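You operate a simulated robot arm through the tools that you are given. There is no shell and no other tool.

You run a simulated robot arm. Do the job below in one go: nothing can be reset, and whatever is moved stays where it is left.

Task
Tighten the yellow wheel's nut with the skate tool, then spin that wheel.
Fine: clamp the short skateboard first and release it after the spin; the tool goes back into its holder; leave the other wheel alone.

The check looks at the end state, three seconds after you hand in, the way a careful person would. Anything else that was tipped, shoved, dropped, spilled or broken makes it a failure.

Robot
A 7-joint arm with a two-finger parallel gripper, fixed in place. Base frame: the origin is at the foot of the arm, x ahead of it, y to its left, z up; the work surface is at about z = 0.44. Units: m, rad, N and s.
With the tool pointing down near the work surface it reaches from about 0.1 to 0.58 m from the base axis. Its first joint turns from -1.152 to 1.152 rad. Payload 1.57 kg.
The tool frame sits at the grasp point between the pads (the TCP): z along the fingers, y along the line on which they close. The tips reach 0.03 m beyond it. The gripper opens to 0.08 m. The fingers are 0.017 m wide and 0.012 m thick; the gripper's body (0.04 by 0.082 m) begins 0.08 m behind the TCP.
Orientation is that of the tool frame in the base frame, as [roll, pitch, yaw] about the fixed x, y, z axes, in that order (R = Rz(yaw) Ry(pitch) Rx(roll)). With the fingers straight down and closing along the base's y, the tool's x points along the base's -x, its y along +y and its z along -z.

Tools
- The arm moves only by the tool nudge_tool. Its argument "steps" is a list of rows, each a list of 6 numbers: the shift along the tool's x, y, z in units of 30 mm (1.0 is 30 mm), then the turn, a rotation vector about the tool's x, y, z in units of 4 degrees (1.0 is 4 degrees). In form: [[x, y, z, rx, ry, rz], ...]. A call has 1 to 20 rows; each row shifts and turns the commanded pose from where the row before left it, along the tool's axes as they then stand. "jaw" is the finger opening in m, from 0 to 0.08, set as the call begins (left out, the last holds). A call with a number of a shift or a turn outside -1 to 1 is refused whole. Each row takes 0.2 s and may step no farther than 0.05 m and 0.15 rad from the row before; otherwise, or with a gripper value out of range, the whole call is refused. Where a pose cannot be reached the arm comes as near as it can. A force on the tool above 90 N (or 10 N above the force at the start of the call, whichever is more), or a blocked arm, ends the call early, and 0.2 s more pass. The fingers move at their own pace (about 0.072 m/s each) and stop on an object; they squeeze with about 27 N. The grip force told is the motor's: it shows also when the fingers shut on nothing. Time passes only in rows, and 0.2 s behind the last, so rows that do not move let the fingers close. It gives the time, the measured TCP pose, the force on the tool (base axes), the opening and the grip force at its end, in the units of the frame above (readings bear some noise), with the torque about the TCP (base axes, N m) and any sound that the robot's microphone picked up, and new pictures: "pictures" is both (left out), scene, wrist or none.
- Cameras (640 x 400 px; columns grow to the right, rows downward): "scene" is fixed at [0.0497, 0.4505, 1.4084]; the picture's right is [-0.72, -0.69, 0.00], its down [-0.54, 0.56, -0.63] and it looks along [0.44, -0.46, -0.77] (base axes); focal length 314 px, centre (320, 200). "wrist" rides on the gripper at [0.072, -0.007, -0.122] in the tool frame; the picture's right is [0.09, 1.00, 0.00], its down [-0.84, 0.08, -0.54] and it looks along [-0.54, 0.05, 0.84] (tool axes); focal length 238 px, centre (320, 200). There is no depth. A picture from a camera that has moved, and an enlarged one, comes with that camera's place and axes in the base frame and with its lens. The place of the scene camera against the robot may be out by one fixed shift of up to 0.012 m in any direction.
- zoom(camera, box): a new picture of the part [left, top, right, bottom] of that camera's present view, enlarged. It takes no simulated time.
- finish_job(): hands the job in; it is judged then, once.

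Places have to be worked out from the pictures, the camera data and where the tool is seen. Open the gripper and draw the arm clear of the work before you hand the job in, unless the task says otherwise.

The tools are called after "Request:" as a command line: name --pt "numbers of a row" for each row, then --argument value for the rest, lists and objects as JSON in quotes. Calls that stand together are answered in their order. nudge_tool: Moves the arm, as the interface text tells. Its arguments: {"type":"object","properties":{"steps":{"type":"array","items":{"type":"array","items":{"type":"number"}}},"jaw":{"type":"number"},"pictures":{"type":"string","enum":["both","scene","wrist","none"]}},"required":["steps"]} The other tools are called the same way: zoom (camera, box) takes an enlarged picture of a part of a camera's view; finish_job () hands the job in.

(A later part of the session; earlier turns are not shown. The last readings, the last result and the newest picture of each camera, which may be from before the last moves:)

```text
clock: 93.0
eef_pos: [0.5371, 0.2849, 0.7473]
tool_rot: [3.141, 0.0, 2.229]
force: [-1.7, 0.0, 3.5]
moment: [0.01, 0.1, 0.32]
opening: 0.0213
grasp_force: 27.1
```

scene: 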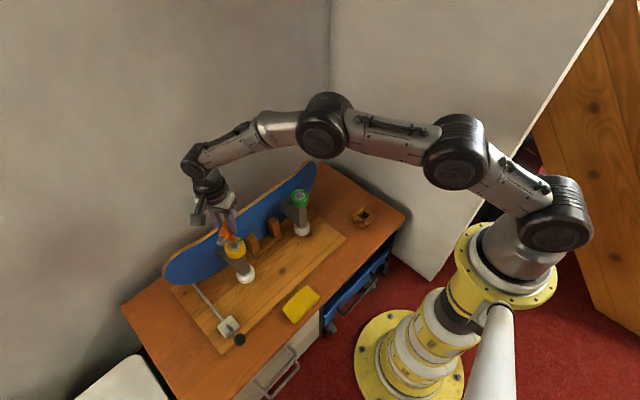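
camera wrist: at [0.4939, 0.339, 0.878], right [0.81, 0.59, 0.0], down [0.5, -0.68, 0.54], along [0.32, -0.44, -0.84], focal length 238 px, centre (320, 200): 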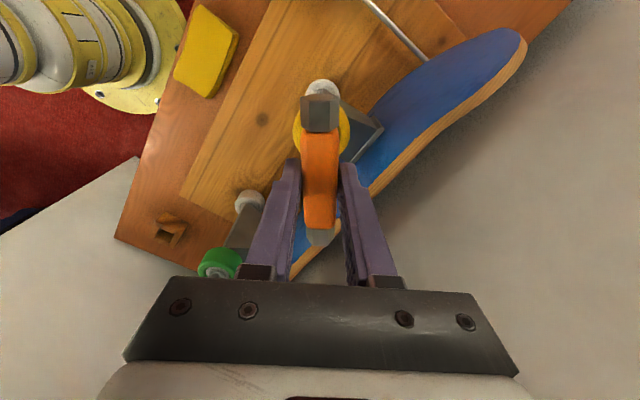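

Torque is falling steadily (0.53 → 0.32 N·m). I keep unwinding about 1° at a time.

Request:
nudge_tool --pt "0 0 0 0 0 -0.3" --pt "0 0 0 0 0 0" --pictures "none"

Request:
nudge_tool --pt "0 0 0 0 0 -0.3" --pt "0 0 0 0 0 0" --pictures "none"

Request:
nudge_tool --pt "0 0 0 0 0 -0.3" --pt "0 0 0 0 0 0" --pictures "none"

```text
clock: 93.6
eef_pos: [0.5352, 0.285, 0.7469]
tool_rot: [-3.141, 0.001, 2.248]
force: [1.5, 0.3, -1.6]
moment: [-0.01, -0.15, 0.25]
opening: 0.0214
grasp_force: 27.1
```

```text
clock: 94.2
eef_pos: [0.5357, 0.285, 0.7474]
tool_rot: [-3.14, 0.0, 2.27]
force: [-0.7, -2.3, -1.8]
moment: [-0.12, 0.02, 0.1]
opening: 0.0213
grasp_force: 27.4
```

```text
clock: 94.8
eef_pos: [0.5368, 0.2853, 0.748]
tool_rot: [-3.141, 0.001, 2.289]
force: [-0.3, -3.6, -2.7]
moment: [-0.31, 0.03, 0.02]
opening: 0.0213
grasp_force: 27.3
```

Torque is now about zero. I lift 2–3 mm only and check the vertical force for any drag on the board.

Request:
nudge_tool --pt "0 0 -0.08 0 0 0" --pt "0 0 0 0 0 0" --pictures "none"

Request:
nudge_tool --pt "0 0 -0.08 0 0 0" --pt "0 0 0 0 0 0" --pictures "scene"

Request:
zoom --camera "scene" --box '[210, 210, 260, 260]'

```text
clock: 95.4
eef_pos: [0.5367, 0.2858, 0.7505]
tool_rot: [-3.141, 0.0, 2.291]
force: [0.2, -2.2, -2.7]
moment: [-0.27, 0.02, -0.03]
opening: 0.0216
grasp_force: 27.3
```

```text
clock: 96.0
eef_pos: [0.5366, 0.2858, 0.7542]
tool_rot: [3.139, 0.0, 2.29]
force: [-0.1, -1.0, -1.0]
moment: [-0.03, -0.02, 0.0]
opening: 0.0216
grasp_force: 27.1
```

scene: 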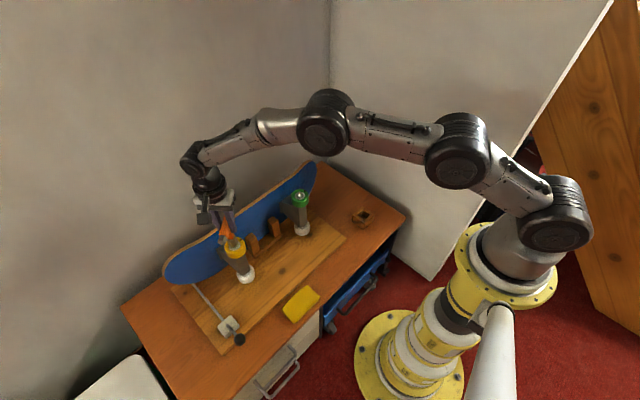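

```text
8.00 times, centred on (235, 235) of scene
camera zoom: at [0.0497, 0.4505, 1.4084], right [-0.72, -0.69, 0.0], down [-0.54, 0.56, -0.63], along [0.44, -0.46, -0.77], focal length 2509 px, centre (1000, -80)
```

zoom: 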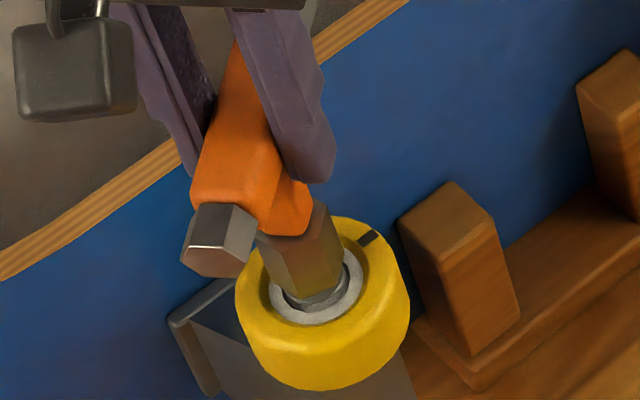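

It comes off freely and the board stays put. I lift clear and inspect the nut.

Request:
nudge_tool --pt "0 0 -0.3 0 0 0" --pt "0 0 -0.5 0 0 0" --pt "0 0 -0.6 0 0 0" --pt "0 0 -0.6 0 0 0" --pt "0 0 0 0 0 0"

Request:
zoom --camera "scene" --box '[226, 236, 246, 250]'

Request:
zoom --camera "scene" --box '[150, 150, 350, 350]'

Request:
zoom --camera "scene" --box '[292, 188, 312, 202]'

```text
clock: 97.2
eef_pos: [0.536, 0.2855, 0.8114]
tool_rot: [-3.14, -0.001, 2.289]
force: [-1.2, 0.1, -1.5]
moment: [-0.02, -0.01, 0.03]
opening: 0.0213
grasp_force: 26.9
camera wrist: at [0.4834, 0.3344, 0.9336], right [0.69, 0.73, 0.0], down [0.61, -0.58, 0.54], along [0.39, -0.37, -0.84], focal length 238 px, centre (320, 200)
```

scene: 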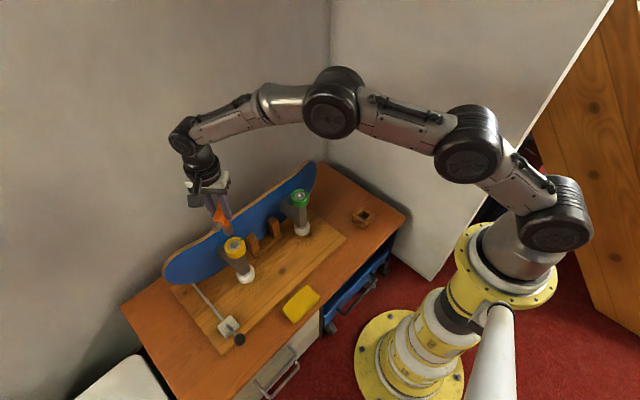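
wrist: 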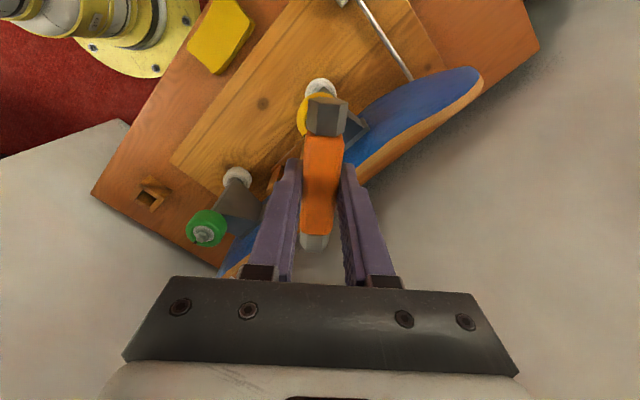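

```text
16.00 times, centred on (236, 243) of scene
camera zoom: at [0.0497, 0.4505, 1.4084], right [-0.72, -0.69, 0.0], down [-0.54, 0.56, -0.63], along [0.44, -0.46, -0.77], focal length 5019 px, centre (1664, -488)
```

zoom: 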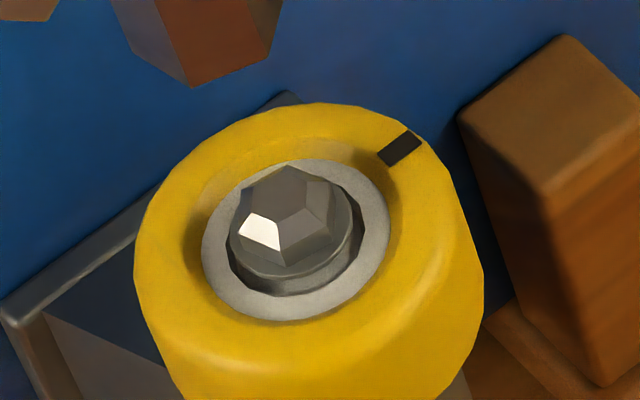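

```text
2.00 times, centred on (250, 250) of scene
camera zoom: at [0.0497, 0.4505, 1.4084], right [-0.72, -0.69, 0.0], down [-0.54, 0.56, -0.63], along [0.44, -0.46, -0.77], focal length 627 px, centre (460, 100)
```

zoom: 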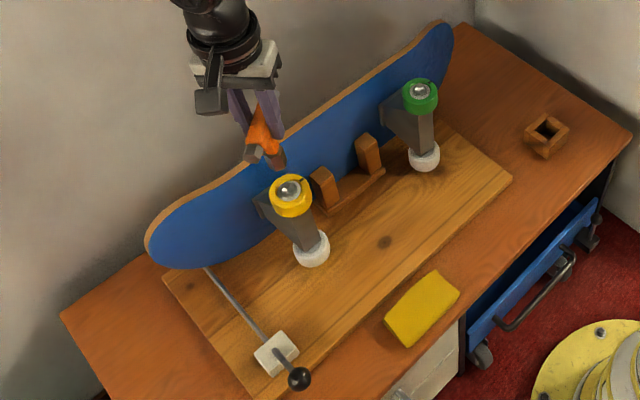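

```text
16.00 times, centred on (302, 195) of scene
camera zoom: at [0.0497, 0.4505, 1.4084], right [-0.72, -0.69, 0.0], down [-0.54, 0.56, -0.63], along [0.44, -0.46, -0.77], focal length 5019 px, centre (608, 280)
```

zoom: 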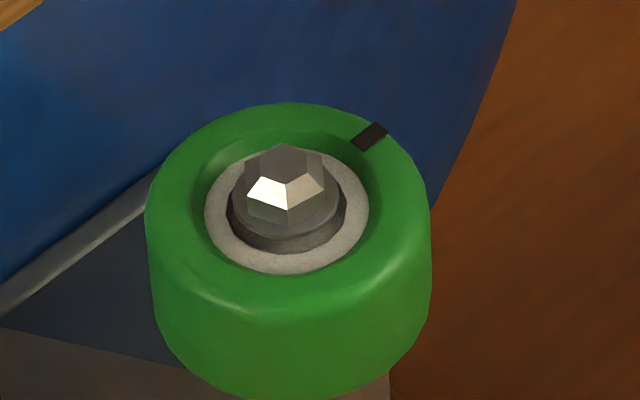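

The nut now sits clearly lower and the board is back within about 1 mm of its start. Before returning the tool I check how the handle sits in the fingers.

Request:
zoom --camera "wrist" --box '[240, 80, 400, 280]'

Request:
zoom --camera "scene" --box '[190, 180, 240, 240]'

```text
2.00 times, centred on (320, 180) of wrist
camera zoom: at [0.4834, 0.3344, 0.9336], right [0.69, 0.73, 0.0], down [0.61, -0.58, 0.54], along [0.39, -0.37, -0.84], focal length 477 px, centre (320, 240)
```

zoom: 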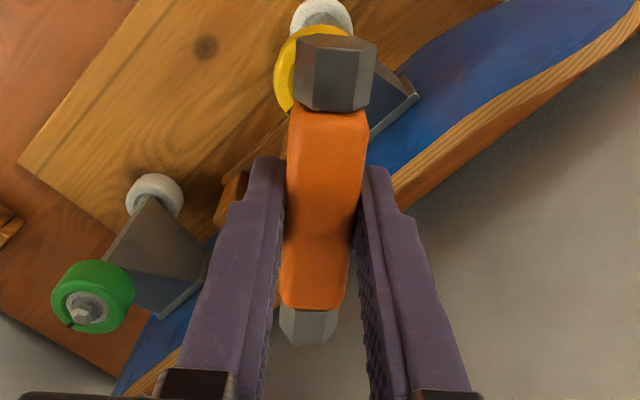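

```text
6.67 times, centred on (215, 210) of scene
camera zoom: at [0.0497, 0.4505, 1.4084], right [-0.72, -0.69, 0.0], down [-0.54, 0.56, -0.63], along [0.44, -0.46, -0.77], focal length 2091 px, centre (1020, 133)
```

zoom: 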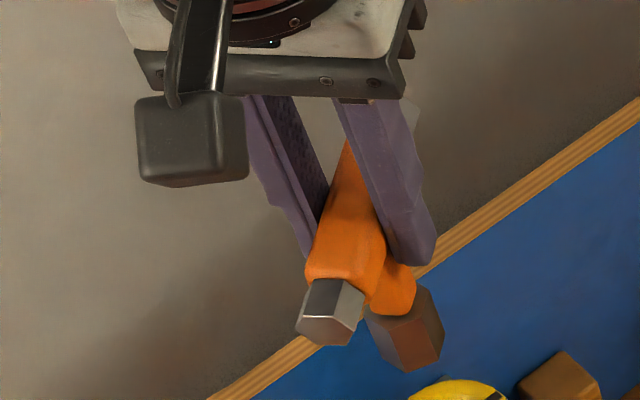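

The handle slid up about 5 mm and ~2–3 mm along in the grip, otherwise it is straight. I turn to yaw +1.571 (the T is symmetric) and carry it back above the holder at the same height.

Request:
nudge_tool --pt "0 0 0 0 0 0.9345" --pt "0 0 0 0 0 0.9345" --pt "0 0 0 0 0 0.9345" --pt "0 0 0 0 0 0.9345" --pt "0 0 0 0 0 0.9345" --pt "0 0 0 0 0 0.9345" --pt "0 0 0 0 0 0.9345" --pt "0 0 0 0 0 0.9345" --pt "0 0 0 0 0 0.9345" --pt "0 0 0 0 0 0.9345" --pt "0 0 0 0 0 0.9345" --pt "0 0 0 0 0 0" --pictures "none"

Request:
nudge_tool --pt "-0.957 -0.241 0 0 0 0" --pt "-0.957 -0.241 0 0 0 0" --pt "-0.957 -0.241 0 0 0 0" --pt "-0.957 -0.241 0 0 0 0" --pt "-0.957 -0.241 0 0 0 0" --pt "-0.957 -0.241 0 0 0 0" --pt "-0.957 -0.241 0 0 0 0" --pt "-0.957 -0.241 0 0 0 0" --pt "-0.957 -0.241 0 0 0 0" --pt "-0.957 -0.241 0 0 0 0" --pt "-0.957 -0.241 0 0 0 0" --pt "-0.957 -0.241 0 0 0 0" --pt "-0.957 -0.241 0 0 0 0" --pt "-0.957 -0.241 0 0 0 0" --pt "-0.957 -0.241 0 0 0 0" --pt "-0.957 -0.241 0 0 0 0" --pt "0 0 0 0 0 0"

Request:
zoom --camera "scene" --box '[330, 90, 430, 230]'

Request:
zoom --camera "wrist" --box '[240, 60, 400, 260]'

```text
clock: 99.8
eef_pos: [0.5374, 0.2864, 0.8129]
tool_rot: [3.141, 0.0, 1.571]
force: [-0.2, -0.1, -1.1]
moment: [0.01, 0.0, -0.02]
opening: 0.0215
grasp_force: 26.9
```

```text
clock: 103.4
eef_pos: [0.4199, -0.1755, 0.8146]
tool_rot: [-3.141, -0.001, 1.572]
force: [-0.3, 0.8, -1.3]
moment: [-0.02, 0.0, -0.05]
opening: 0.0213
grasp_force: 26.9
camera wrist: at [0.4139, -0.1037, 0.9364], right [1.0, 0.09, 0.0], down [0.08, -0.84, 0.54], along [0.05, -0.54, -0.84], focal length 238 px, centre (320, 200)
```

scene: 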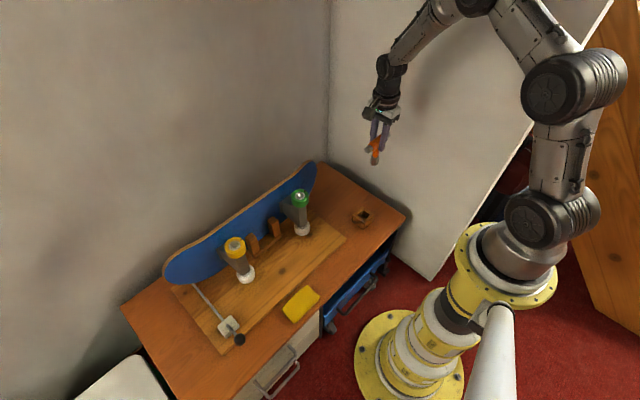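
wrist: 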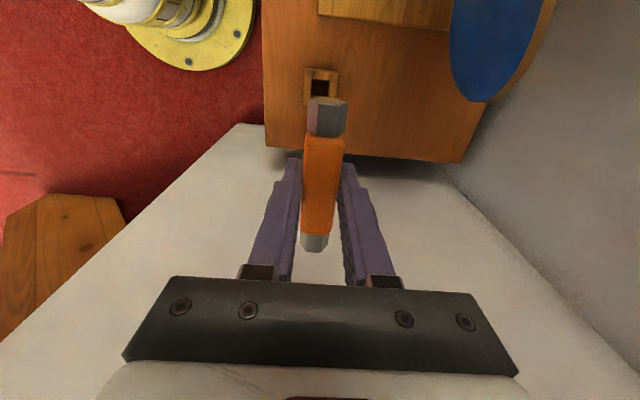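

```text
2.86 times, centred on (380, 160) of scene
camera zoom: at [0.0497, 0.4505, 1.4084], right [-0.72, -0.69, 0.0], down [-0.54, 0.56, -0.63], along [0.44, -0.46, -0.77], focal length 896 px, centre (149, 314)
```

zoom: 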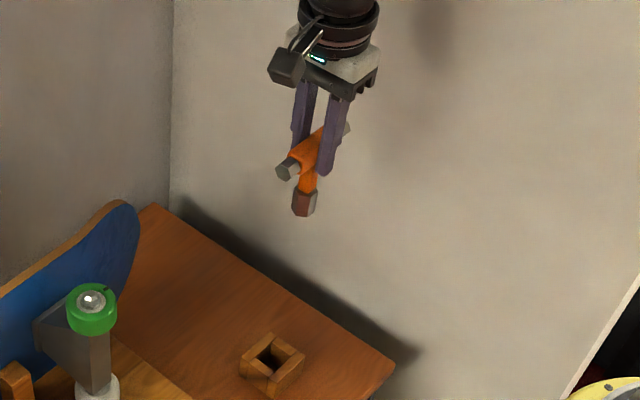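

```text
2.00 times, centred on (320, 160) of wrist
camera zoom: at [0.4139, -0.1037, 0.9364], right [1.0, 0.09, 0.0], down [0.08, -0.84, 0.54], along [0.05, -0.54, -0.84], focal length 477 px, centre (320, 280)
```

zoom: 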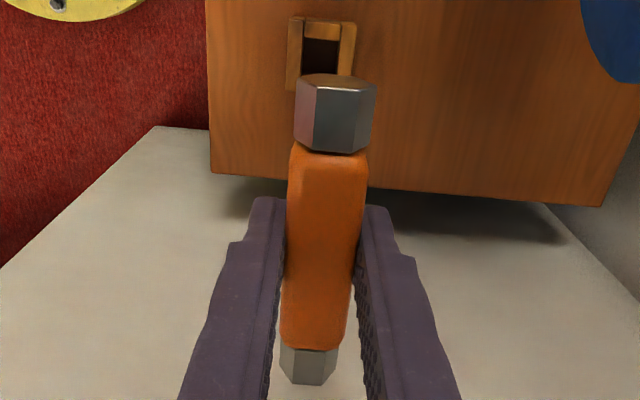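

The holder hole is centred near (0.420, -0.171) as before. I lower to z≈0.60 and verify the alignment of stem and hole.

Request:
nudge_tool --pt "0.03 0 0.89 0 0 0" --pt "0 0 0.89 0 0 0" --pt "0 0 0.89 0 0 0" --pt "0 0 0.89 0 0 0" --pt "0 0 0.89 0 0 0" --pt "0 0 0.89 0 0 0" --pt "0 0 0.89 0 0 0" --pt "0 0 0.89 0 0 0" --pt "0 0 0 0 0 0"

Request:
zoom --camera "scene" --box '[340, 170, 390, 235]'

Request:
zoom --camera "wrist" --box '[240, 60, 400, 260]'

```text
clock: 105.4
eef_pos: [0.4234, -0.173, 0.5969]
tool_rot: [3.14, 0.0, 1.572]
force: [-0.4, -0.5, -1.1]
moment: [-0.03, 0.02, 0.05]
opening: 0.0213
grasp_force: 27.5
camera wrist: at [0.416, -0.101, 0.7201], right [1.0, 0.09, 0.0], down [0.08, -0.84, 0.54], along [0.05, -0.54, -0.84], focal length 238 px, centre (320, 200)
```

scene: 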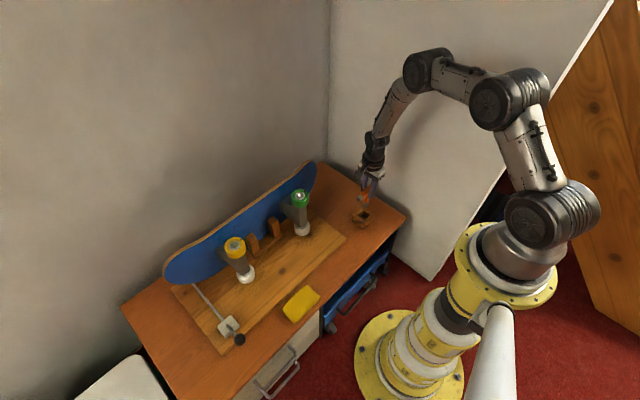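
wrist: 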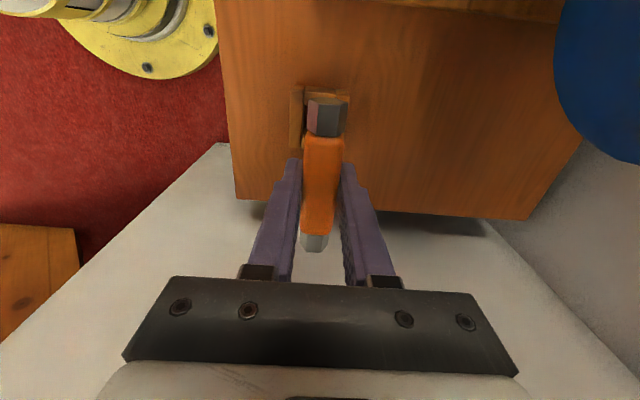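

```text
6.15 times, centred on (365, 202) of scene
camera zoom: at [0.0497, 0.4505, 1.4084], right [-0.72, -0.69, 0.0], down [-0.54, 0.56, -0.63], along [0.44, -0.46, -0.77], focal length 1930 px, centre (43, 185)
```

zoom: 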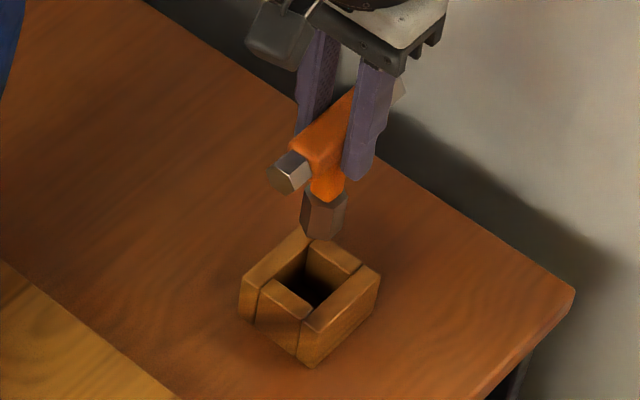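

```text
2.00 times, centred on (320, 160) of wrist
camera zoom: at [0.416, -0.101, 0.7201], right [1.0, 0.09, 0.0], down [0.08, -0.84, 0.54], along [0.05, -0.54, -0.84], focal length 477 px, centre (320, 280)
```

zoom: 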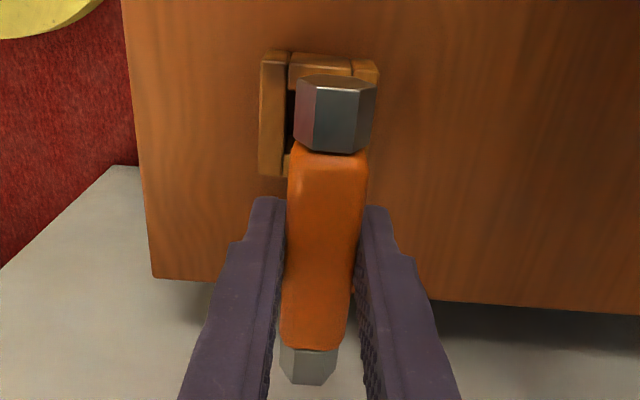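

Relative to the hole, the stem is about 3 mm too far in +x; y is fine. I correct x and lower to just above the rim, then check.

Request:
nudge_tool --pt "0 -0.1 0.3 0 0 0" --pt "0 0 0.5 0 0 0" --pt "0 0 0.5 0 0 0" --pt "0 0 0 0 0 0"

Request:
zoom --camera "scene" --box '[340, 185, 390, 235]'

Request:
zoom --camera "wrist" --box '[260, 70, 380, 190]'

```text
clock: 106.4
eef_pos: [0.4192, -0.1731, 0.5593]
tool_rot: [3.141, -0.001, 1.572]
force: [-0.4, -0.9, -0.9]
moment: [0.0, 0.0, -0.01]
opening: 0.0212
grasp_force: 27.2
camera wrist: at [0.4119, -0.102, 0.6825], right [1.0, 0.09, 0.0], down [0.08, -0.84, 0.54], along [0.05, -0.54, -0.84], focal length 238 px, centre (320, 200)
```

scene: 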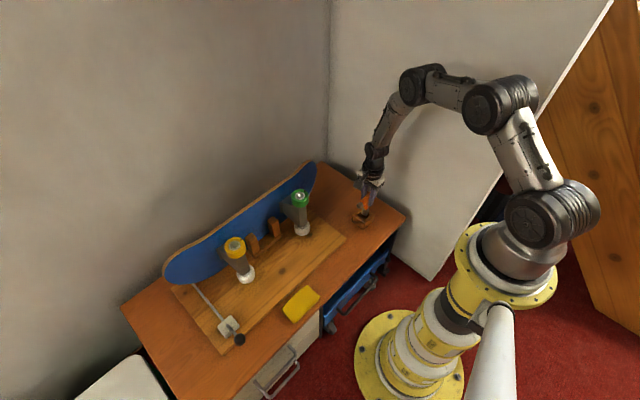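
wrist: 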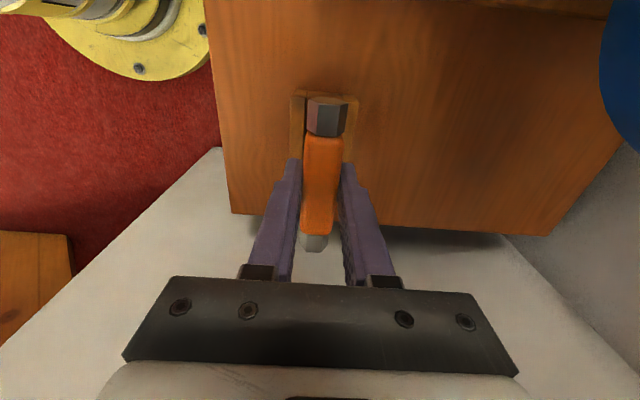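

```text
8.00 times, centred on (365, 210) of scene
camera zoom: at [0.0497, 0.4505, 1.4084], right [-0.72, -0.69, 0.0], down [-0.54, 0.56, -0.63], along [0.44, -0.46, -0.77], focal length 2509 px, centre (-40, 120)
```

zoom: 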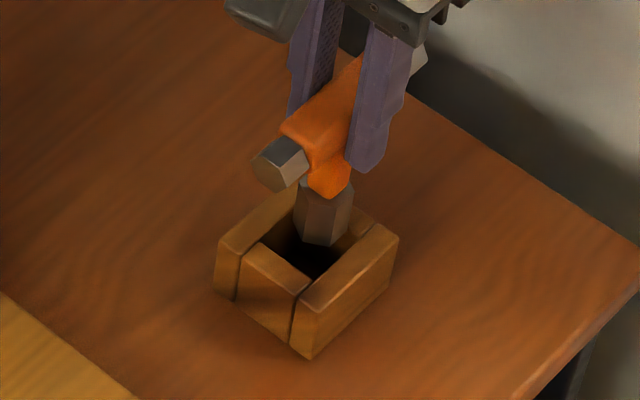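

```text
3.33 times, centred on (320, 130) of wrist
camera zoom: at [0.4119, -0.102, 0.6825], right [1.0, 0.09, 0.0], down [0.08, -0.84, 0.54], along [0.05, -0.54, -0.84], focal length 794 px, centre (320, 433)
```

zoom: 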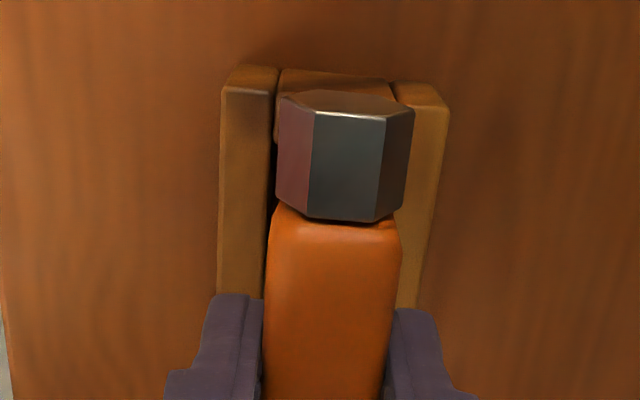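

The hole has several mm of clearance around the socket. I shift +2 mm in y for centring and lower slowly into the holder, checking force.

Request:
nudge_tool --pt "0.067 0 0.2 0 0 0" --pt "0 0 0.3 0 0 0" --pt "0 0 0.3 0 0 0" --pt "0 0 0 0 0 0" --pictures "scene"

Request:
zoom --camera "scene" --box '[340, 185, 390, 235]'

```text
clock: 107.4
eef_pos: [0.418, -0.1705, 0.5367]
tool_rot: [3.141, 0.0, 1.572]
force: [0.9, -0.5, -0.6]
moment: [0.01, 0.01, 0.02]
opening: 0.0214
grasp_force: 26.8
```

scene: 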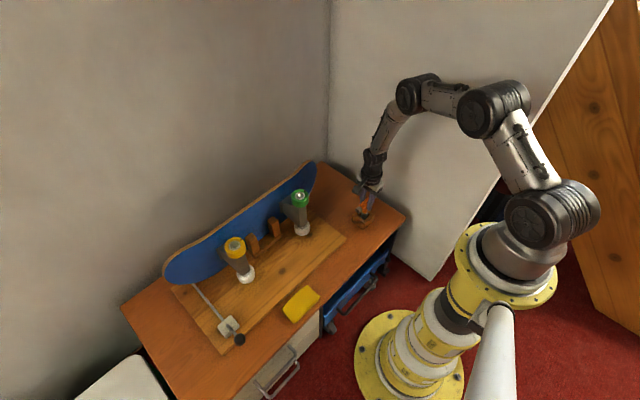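

```text
8.00 times, centred on (365, 210) of scene
camera zoom: at [0.0497, 0.4505, 1.4084], right [-0.72, -0.69, 0.0], down [-0.54, 0.56, -0.63], along [0.44, -0.46, -0.77], focal length 2509 px, centre (-40, 120)
```

zoom: 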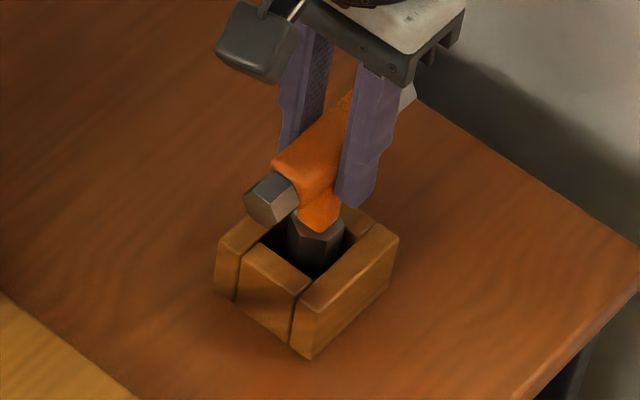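

The socket is inside the hole now without contact. I lower the remaining ~25 mm in stages.

Request:
nudge_tool --pt "0 0 0.2 0 0 0" --pt "0 0 0.2 0 0 0" --pt "0 0 0 0 0 0" --pictures "none"

Request:
nudge_tool --pt "0 0 0.15 0 0 0" --pt "0 0 0.1 0 0 0" --pt "0 0 0 0 0 0" --pictures "scene"

Request:
zoom --camera "scene" --box '[340, 185, 390, 235]'

```text
clock: 108.2
eef_pos: [0.4188, -0.1699, 0.525]
tool_rot: [-3.142, 0.001, 1.571]
force: [1.6, 0.0, -1.7]
moment: [0.01, 0.0, -0.01]
opening: 0.0213
grasp_force: 26.7
```

```text
clock: 109.0
eef_pos: [0.4191, -0.1691, 0.5173]
tool_rot: [3.141, 0.0, 1.571]
force: [0.3, 0.0, -0.9]
moment: [-0.01, -0.01, 0.04]
opening: 0.0215
grasp_force: 26.7
```

scene: 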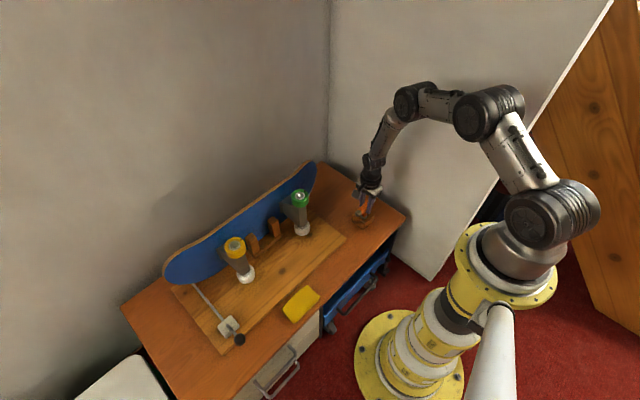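

```text
8.00 times, centred on (365, 210) of scene
camera zoom: at [0.0497, 0.4505, 1.4084], right [-0.72, -0.69, 0.0], down [-0.54, 0.56, -0.63], along [0.44, -0.46, -0.77], focal length 2509 px, centre (-40, 120)
```

zoom: 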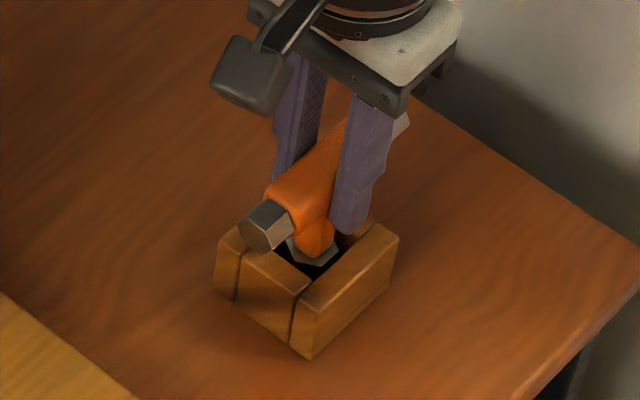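

Request:
nudge_tool --pt "0 0 0.1 0 0 0" --pt "0 0 0 0 0 0" --pictures "none"

Request:
nudge_tool --pt "0 0 0.1 0 0 0" --pt "0 0 0 0 0 0" --pictures "none"

```text
clock: 109.6
eef_pos: [0.4189, -0.1709, 0.5138]
tool_rot: [-3.141, -0.001, 1.573]
force: [0.0, 0.4, -1.5]
moment: [-0.01, -0.01, 0.01]
opening: 0.0216
grasp_force: 26.5
```

```text
clock: 110.2
eef_pos: [0.421, -0.1707, 0.5123]
tool_rot: [3.139, 0.001, 1.572]
force: [-6.4, 4.5, 29.4]
moment: [0.37, 0.31, 0.03]
opening: 0.0214
grasp_force: 26.8
```

Contact with the holder's bottom at z≈0.5125. I ease up 2 mm and open the jaws to release the tool.

Request:
nudge_tool --pt "0 0 -0.07 0 0 0" --pt "0 0 0 0 0 0" --pictures "none"

Request:
nudge_tool --pt "0 0 0 0 0 0" --pt "0 0 0 0 0 0" --pt "0 0 0 0 0 0" --jaw 0.06

Request:
zoom --camera "scene" --box '[340, 185, 390, 235]'

```text
clock: 110.8
eef_pos: [0.4205, -0.1712, 0.5123]
tool_rot: [3.137, 0.001, 1.571]
force: [1.0, -2.8, 7.3]
moment: [-0.29, -0.18, 0.0]
opening: 0.0216
grasp_force: 27.4
```

```text
clock: 111.6
eef_pos: [0.4188, -0.17, 0.512]
tool_rot: [-3.141, 0.001, 1.571]
force: [0.3, -0.1, -0.1]
moment: [0.0, 0.0, 0.02]
opening: 0.0598
grasp_force: 0.0
camera wrist: at [0.4122, -0.099, 0.6346], right [1.0, 0.09, 0.0], down [0.08, -0.84, 0.54], along [0.05, -0.54, -0.84], focal length 238 px, centre (320, 200)
```

scene: 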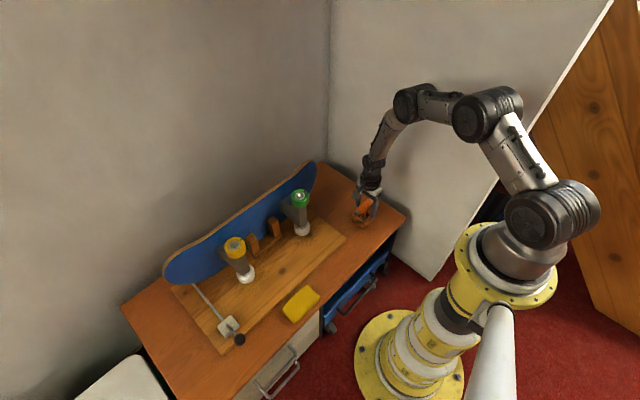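
wrist: 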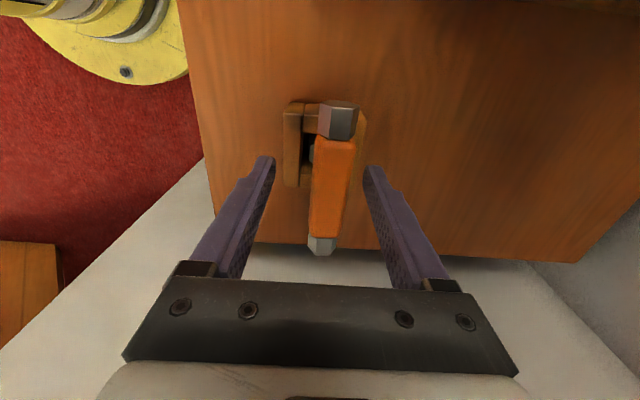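

```text
8.00 times, centred on (365, 210) of scene
camera zoom: at [0.0497, 0.4505, 1.4084], right [-0.72, -0.69, 0.0], down [-0.54, 0.56, -0.63], along [0.44, -0.46, -0.77], focal length 2509 px, centre (-40, 120)
```

zoom: 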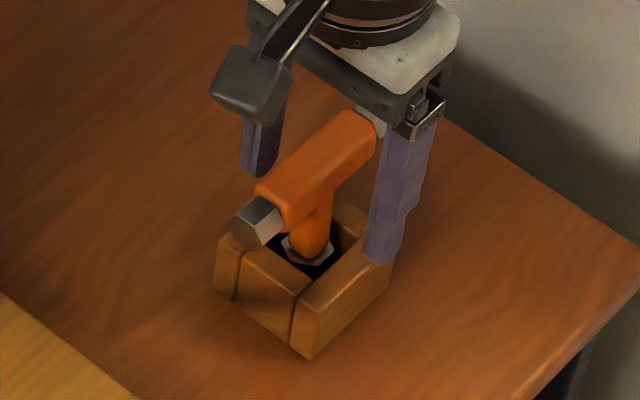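

The tool stands in the holder, released. I rise straight up and verify it stays upright.

Request:
nudge_tool --pt "0 0 -0.5 0 0 0" --pt "0 0 -1 0 0 0" --pt "0 0 -1 0 0 0" --pt "0 0 -1 0 0 0" --pt "0 0 -1 0 0 0" --pt "0 0 -1 0 0 0" --pt "0 0 -1 0 0 0" --pt "0 0 -1 0 0 0" --pt "0 0 0 0 0 0" --jaw 0.07

Request:
zoom --camera "scene" --box '[340, 185, 390, 235]'

Request:
zoom --camera "scene" --box '[150, 150, 350, 350]'

Request:
zoom --camera "wrist" --box '[260, 50, 400, 190]'

```text
clock: 113.6
eef_pos: [0.4204, -0.1731, 0.7402]
tool_rot: [3.141, 0.001, 1.573]
force: [-1.3, -0.9, 0.4]
moment: [0.01, 0.0, 0.0]
opening: 0.07
grasp_force: 0.2
camera wrist: at [0.4141, -0.1013, 0.8615], right [1.0, 0.09, 0.0], down [0.08, -0.84, 0.54], along [0.05, -0.54, -0.84], focal length 238 px, centre (320, 200)
```

scene: 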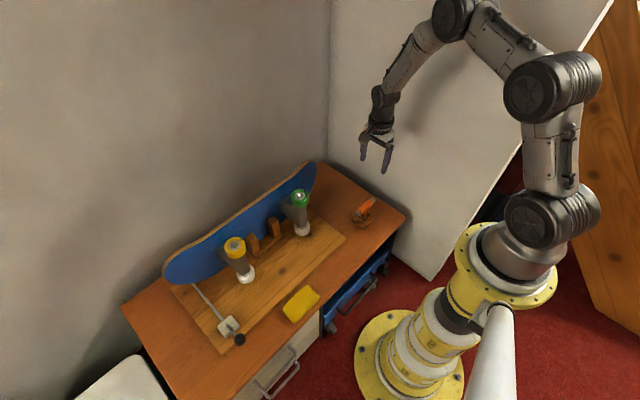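
wrist: 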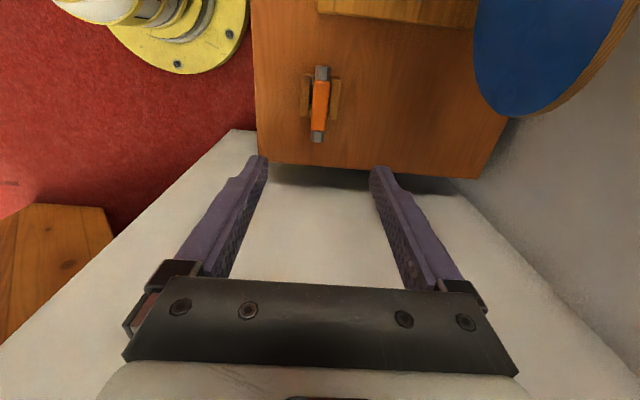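

```text
8.00 times, centred on (365, 210) of scene
camera zoom: at [0.0497, 0.4505, 1.4084], right [-0.72, -0.69, 0.0], down [-0.54, 0.56, -0.63], along [0.44, -0.46, -0.77], focal length 2509 px, centre (-40, 120)
```

zoom: 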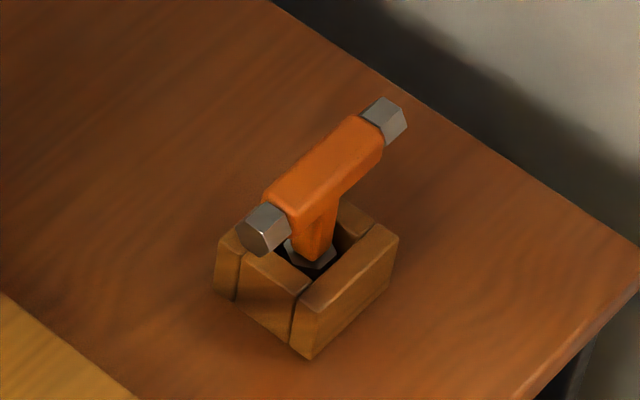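

```text
2.00 times, centred on (250, 250) of scene
camera zoom: at [0.0497, 0.4505, 1.4084], right [-0.72, -0.69, 0.0], down [-0.54, 0.56, -0.63], along [0.44, -0.46, -0.77], focal length 627 px, centre (460, 100)
```

zoom: 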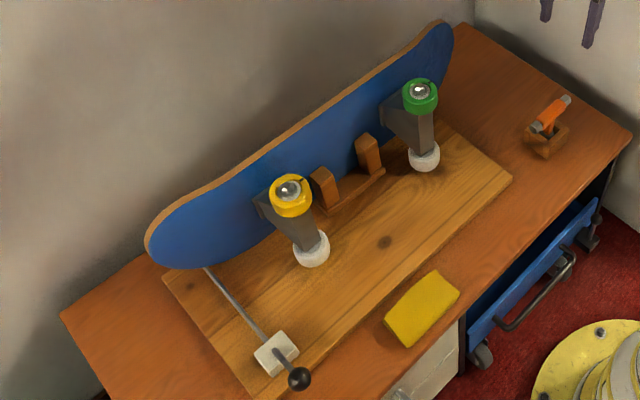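

```text
2.86 times, centred on (330, 120) of wrist
camera zoom: at [0.4141, -0.1013, 0.8615], right [1.0, 0.09, 0.0], down [0.08, -0.84, 0.54], along [0.05, -0.54, -0.84], focal length 681 px, centre (291, 429)
```

zoom: 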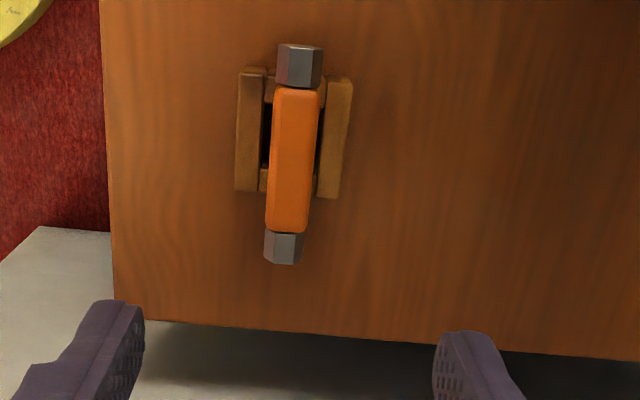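

The tool is back in its holder and the board is where it began. Next I go above the yellow wheel (axis ≈ (0.5365, 0.284)) to spin it by straddling its rim with the fingers and twisting.

Request:
nudge_tool --pt "0.952 0.2425 -0.3 0 0 0" --pt "0.952 0.2425 -0.3 0 0 0" --pt "0.952 0.2425 -0.3 0 0 0" --pt "0.952 0.2425 -0.3 0 0 0" --pt "0.952 0.2425 -0.3 0 0 0" --pt "0.952 0.2425 -0.3 0 0 0" --pt "0.952 0.2425 -0.3 0 0 0" --pt "0.952 0.2425 0 0 0 0" --pt "0.952 0.2425 0 0 0 0" --pt "0.952 0.2425 0 0 0 0" --pt "0.952 0.2425 0 0 0 0" --pt "0.952 0.2425 0 0 0 0" --pt "0.952 0.2425 0 0 0 0" --pt "0.952 0.2425 0 0 0 0" --pt "0.952 0.2425 0 0 0 0" --pt "0.952 0.2425 0 0 0 0" --pt "0 0 0 0 0 0" --jaw 0.08

Request:
zoom --camera "wrist" --box '[260, 40, 400, 190]'

```text
clock: 117.2
eef_pos: [0.5349, 0.2868, 0.8021]
tool_rot: [3.141, -0.001, 1.57]
force: [0.3, 0.2, -0.1]
moment: [0.03, 0.0, 0.02]
opening: 0.08
grasp_force: 0.1
camera wrist: at [0.5283, 0.3582, 0.9239], right [1.0, 0.09, 0.0], down [0.08, -0.84, 0.54], along [0.05, -0.54, -0.84], focal length 238 px, centre (320, 200)
```

scene: 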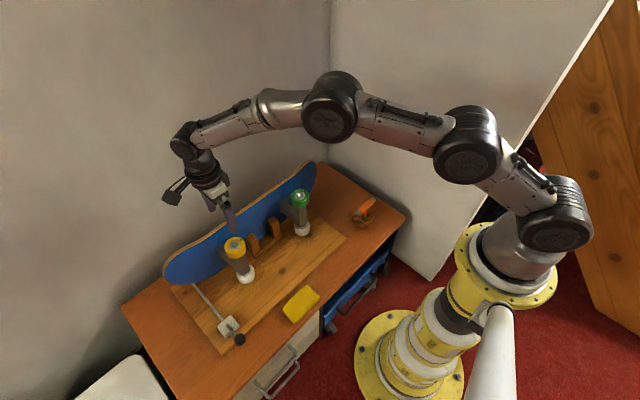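
wrist: 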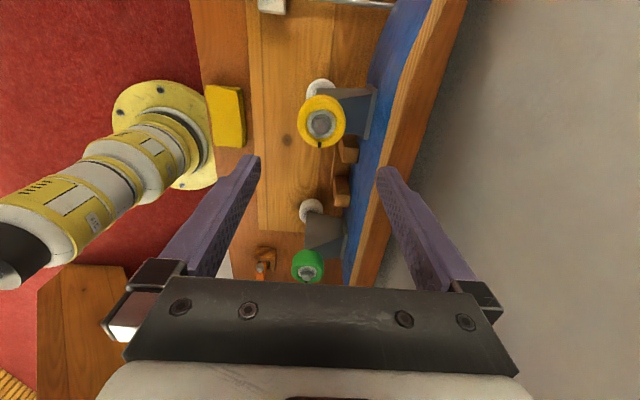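

```text
2.67 times, centred on (330, 115) of wrist
camera zoom: at [0.5283, 0.3582, 0.9239], right [1.0, 0.09, 0.0], down [0.08, -0.84, 0.54], along [0.05, -0.54, -0.84], focal length 636 px, centre (293, 427)
```

zoom: 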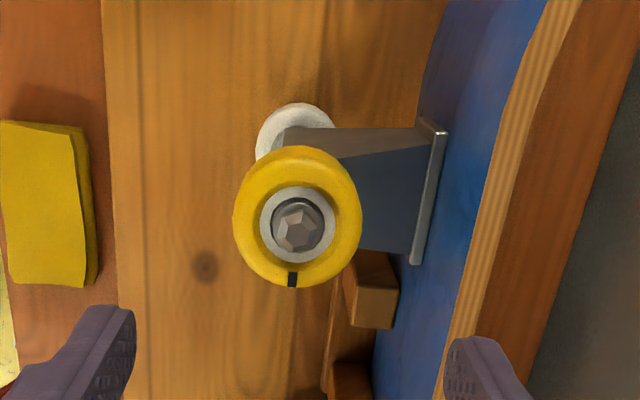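

The wheel is clearly visible: diameter ≈57 mm, axis within 1.5 mm of the TCP, mark pointing toward -y. I rotate the open gripper 120° counterclockwise to have clockwise (tightening-side) range for the spin.

Request:
nudge_tool --pt "0 0 0 0 0 -1" --pt "0 0 0 0 0 -1" --pt "0 0 0 0 0 -1" --pt "0 0 0 0 0 -1" --pt "0 0 0 0 0 -1" --pt "0 0 0 0 0 -1" --pt "0 0 0 0 0 -1" --pt "0 0 0 0 0 -1" --pt "0 0 0 0 0 -1" --pt "0 0 0 0 0 -1" --pt "0 0 0 0 0 -1" --pt "0 0 0 0 0 -1" --pt "0 0 0 0 0 -1" --pt "0 0 0 0 0 -1" --pt "0 0 0 0 0 -1" --pt "0 0 0 0 0 -1" --pt "0 0 0 0 0 -1" --pt "0 0 0 0 0 -1" --pt "0 0 0 0 0 -1" --pt "0 0 0 0 0 -1" --pictures "none"

Request:
nudge_tool --pt "0 0 0 0 0 -1" --pt "0 0 0 0 0 -1" --pt "0 0 0 0 0 -1" --pt "0 0 0 0 0 -1" --pt "0 0 0 0 0 -1" --pt "0 0 0 0 0 -1" --pt "0 0 0 0 0 -1" --pt "0 0 0 0 0 -1" --pt "0 0 0 0 0 -1" --pt "0 0 0 0 0 -1" --pt "0 0 0 0 0 0"

Request:
zoom --camera "wrist" --box '[230, 40, 410, 220]'

```text
clock: 121.4
eef_pos: [0.5359, 0.2872, 0.8015]
tool_rot: [3.141, 0.0, 2.969]
force: [-0.4, 0.9, -0.5]
moment: [-0.01, -0.01, 0.02]
opening: 0.0798
grasp_force: 0.1
```

```text
clock: 123.8
eef_pos: [0.5358, 0.2865, 0.8011]
tool_rot: [3.14, 0.001, -2.615]
force: [0.0, 0.5, -0.2]
moment: [0.03, 0.0, -0.02]
opening: 0.0801
grasp_force: 0.0
camera wrist: at [0.477, 0.2444, 0.924], right [-0.58, 0.82, 0.0], down [0.69, 0.49, 0.54], along [0.44, 0.31, -0.84], focal length 238 px, centre (320, 200)
```

scene: 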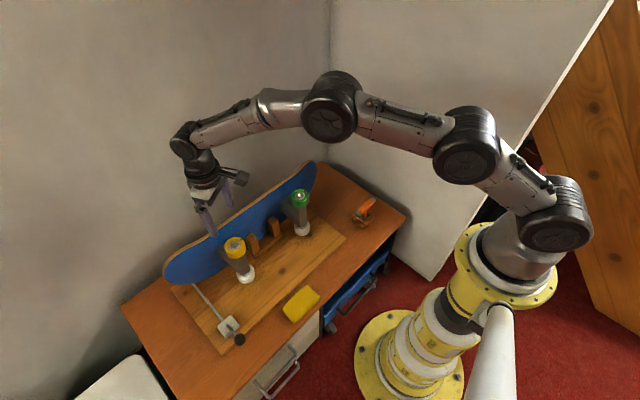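
wrist: 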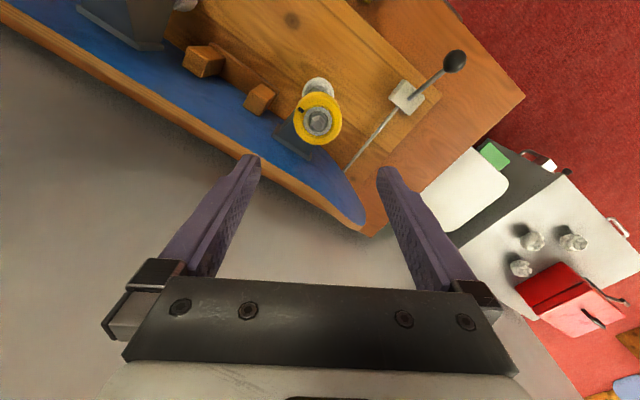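

```text
2.22 times, centred on (320, 130) of wrist
camera zoom: at [0.477, 0.2444, 0.924], right [-0.58, 0.82, 0.0], down [0.69, 0.49, 0.54], along [0.44, 0.31, -0.84], focal length 530 px, centre (320, 356)
```

zoom: 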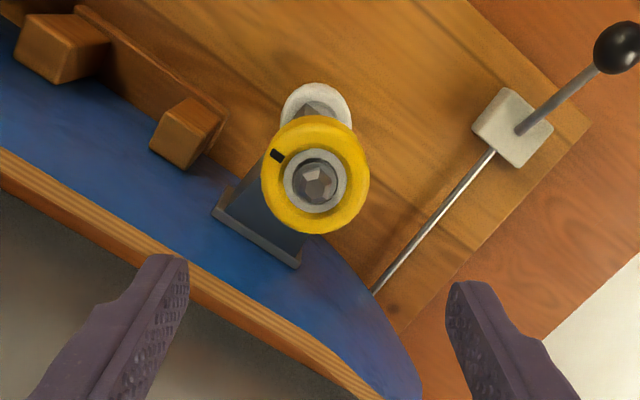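

Combining both views, the wheel axis is about (+1.7, −2.6) mm from the TCP. I shift by that and lower with open fingers around the wheel to TCP z≈0.665.

Request:
nudge_tool --pt "-0.007 -0.103 0.5 0 0 0" --pt "0 0 0.9 0 0 0" --pt "0 0 0.9 0 0 0" --pt "0 0 0.9 0 0 0" --pt "0 0 0.7 0 0 0" --pt "0 0 0.6 0 0 0" --pt "0 0 0 0 0 0"

Request:
zoom --camera "scene" --box '[210, 210, 260, 260]'

Request:
zoom --camera "wrist" --box '[220, 80, 420, 260]'

```text
clock: 125.4
eef_pos: [0.5356, 0.2856, 0.6656]
tool_rot: [-3.141, 0.002, -2.617]
force: [-0.9, -0.6, 0.5]
moment: [0.02, -0.02, 0.01]
opening: 0.08
grasp_force: 0.1
camera wrist: at [0.4768, 0.2429, 0.7884], right [-0.58, 0.82, 0.0], down [0.69, 0.49, 0.54], along [0.44, 0.31, -0.84], focal length 238 px, centre (320, 200)
```

scene: 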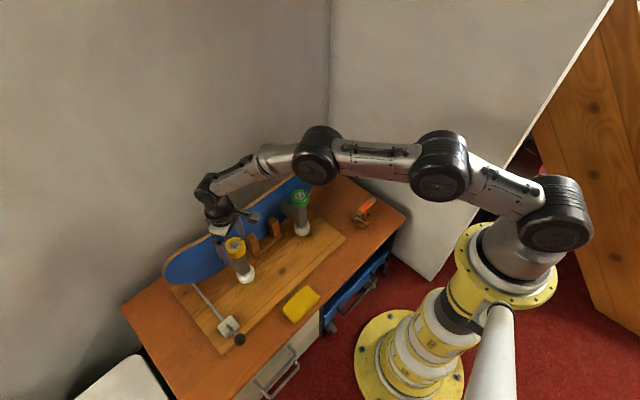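
wrist: 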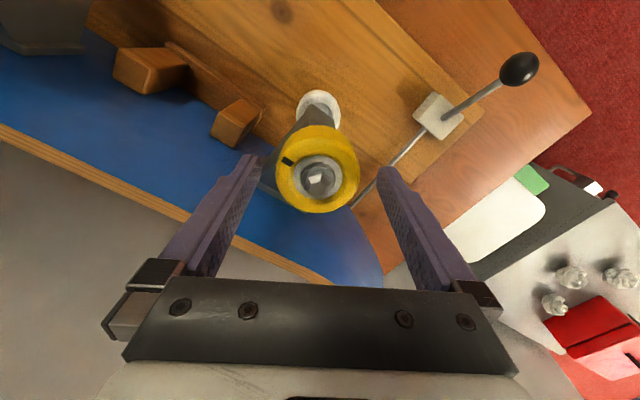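

```text
8.00 times, centred on (235, 235) of scene
camera zoom: at [0.0497, 0.4505, 1.4084], right [-0.72, -0.69, 0.0], down [-0.54, 0.56, -0.63], along [0.44, -0.46, -0.77], focal length 2509 px, centre (1000, -80)
```

zoom: 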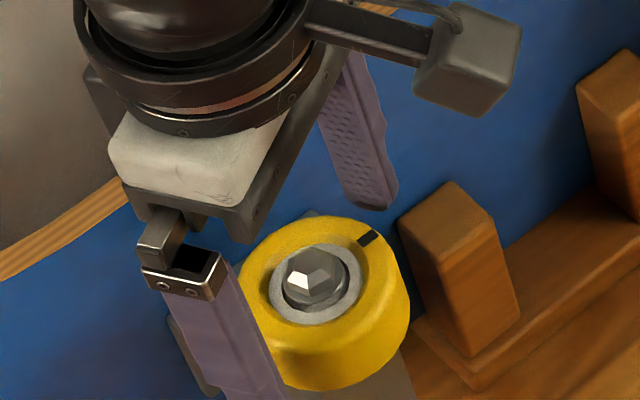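

```text
2.22 times, centred on (320, 170) of wrist
camera zoom: at [0.4768, 0.2429, 0.7884], right [-0.58, 0.82, 0.0], down [0.69, 0.49, 0.54], along [0.44, 0.31, -0.84], focal length 530 px, centre (320, 267)
```

zoom: 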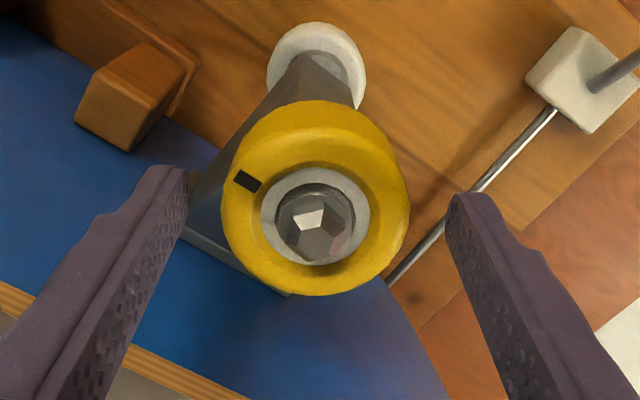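

The wheel is centred between the fingertips. I lower 9 mm more so the tips reach the wheel's mid-height, then close on it.

Request:
nudge_tool --pt "0 0 0.15 0 0 0" --pt "0 0 0.15 0 0 0" --pt "0 0 0 0 0 0" --pictures "none"

Request:
nudge_tool --pt "0 0 0 0 0 0" --pt "0 0 0 0 0 0" --jaw 0.05

Request:
zoom --camera "scene" --box '[210, 210, 260, 260]'

Request:
zoom --camera "wrist" --box '[220, 80, 420, 260]'

```text
clock: 126.2
eef_pos: [0.5361, 0.2845, 0.6578]
tool_rot: [-3.14, 0.001, -2.617]
force: [0.5, 0.5, 0.6]
moment: [-0.01, -0.05, 0.0]
opening: 0.08
grasp_force: 0.1
```

```text
clock: 126.8
eef_pos: [0.5359, 0.2839, 0.6577]
tool_rot: [-3.141, 0.001, -2.618]
force: [-0.5, 0.2, 0.3]
moment: [-0.24, -0.2, -0.01]
opening: 0.0558
grasp_force: 27.0
camera wrist: at [0.4775, 0.2418, 0.7796], right [-0.58, 0.82, 0.0], down [0.69, 0.49, 0.54], along [0.44, 0.31, -0.84], focal length 238 px, centre (320, 200)
```

scene: 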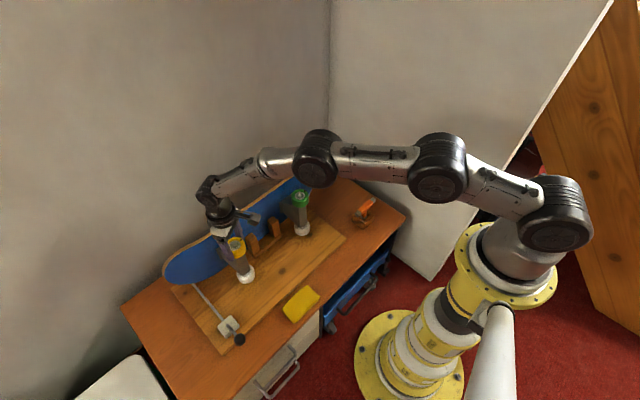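
wrist: 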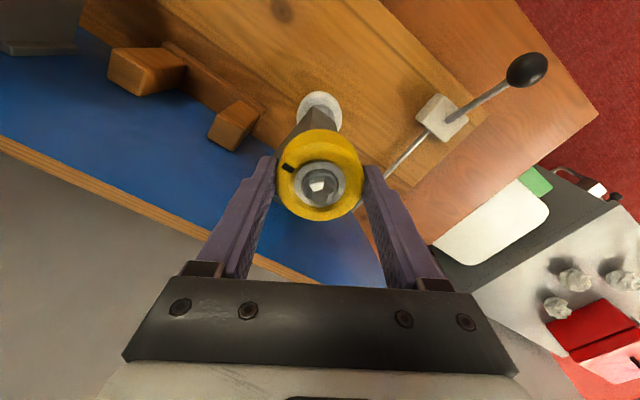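

```text
8.00 times, centred on (235, 235) of scene
camera zoom: at [0.0497, 0.4505, 1.4084], right [-0.72, -0.69, 0.0], down [-0.54, 0.56, -0.63], along [0.44, -0.46, -0.77], focal length 2509 px, centre (1000, -80)
```

zoom: 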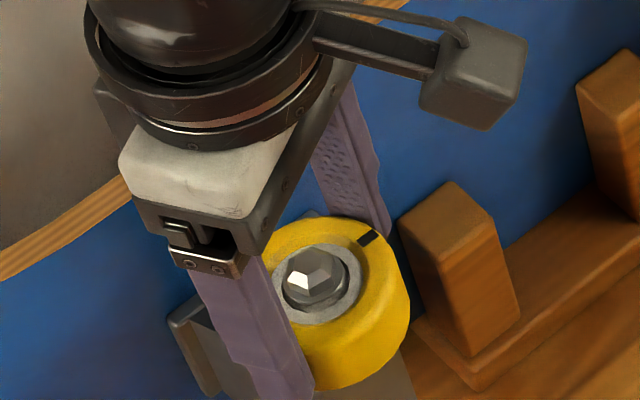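

```text
2.22 times, centred on (320, 170) of wrist
camera zoom: at [0.4775, 0.2418, 0.7796], right [-0.58, 0.82, 0.0], down [0.69, 0.49, 0.54], along [0.44, 0.31, -0.84], focal length 530 px, centre (320, 267)
```

zoom: 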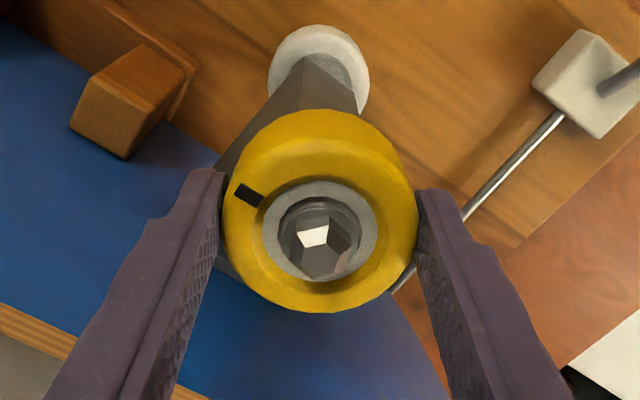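

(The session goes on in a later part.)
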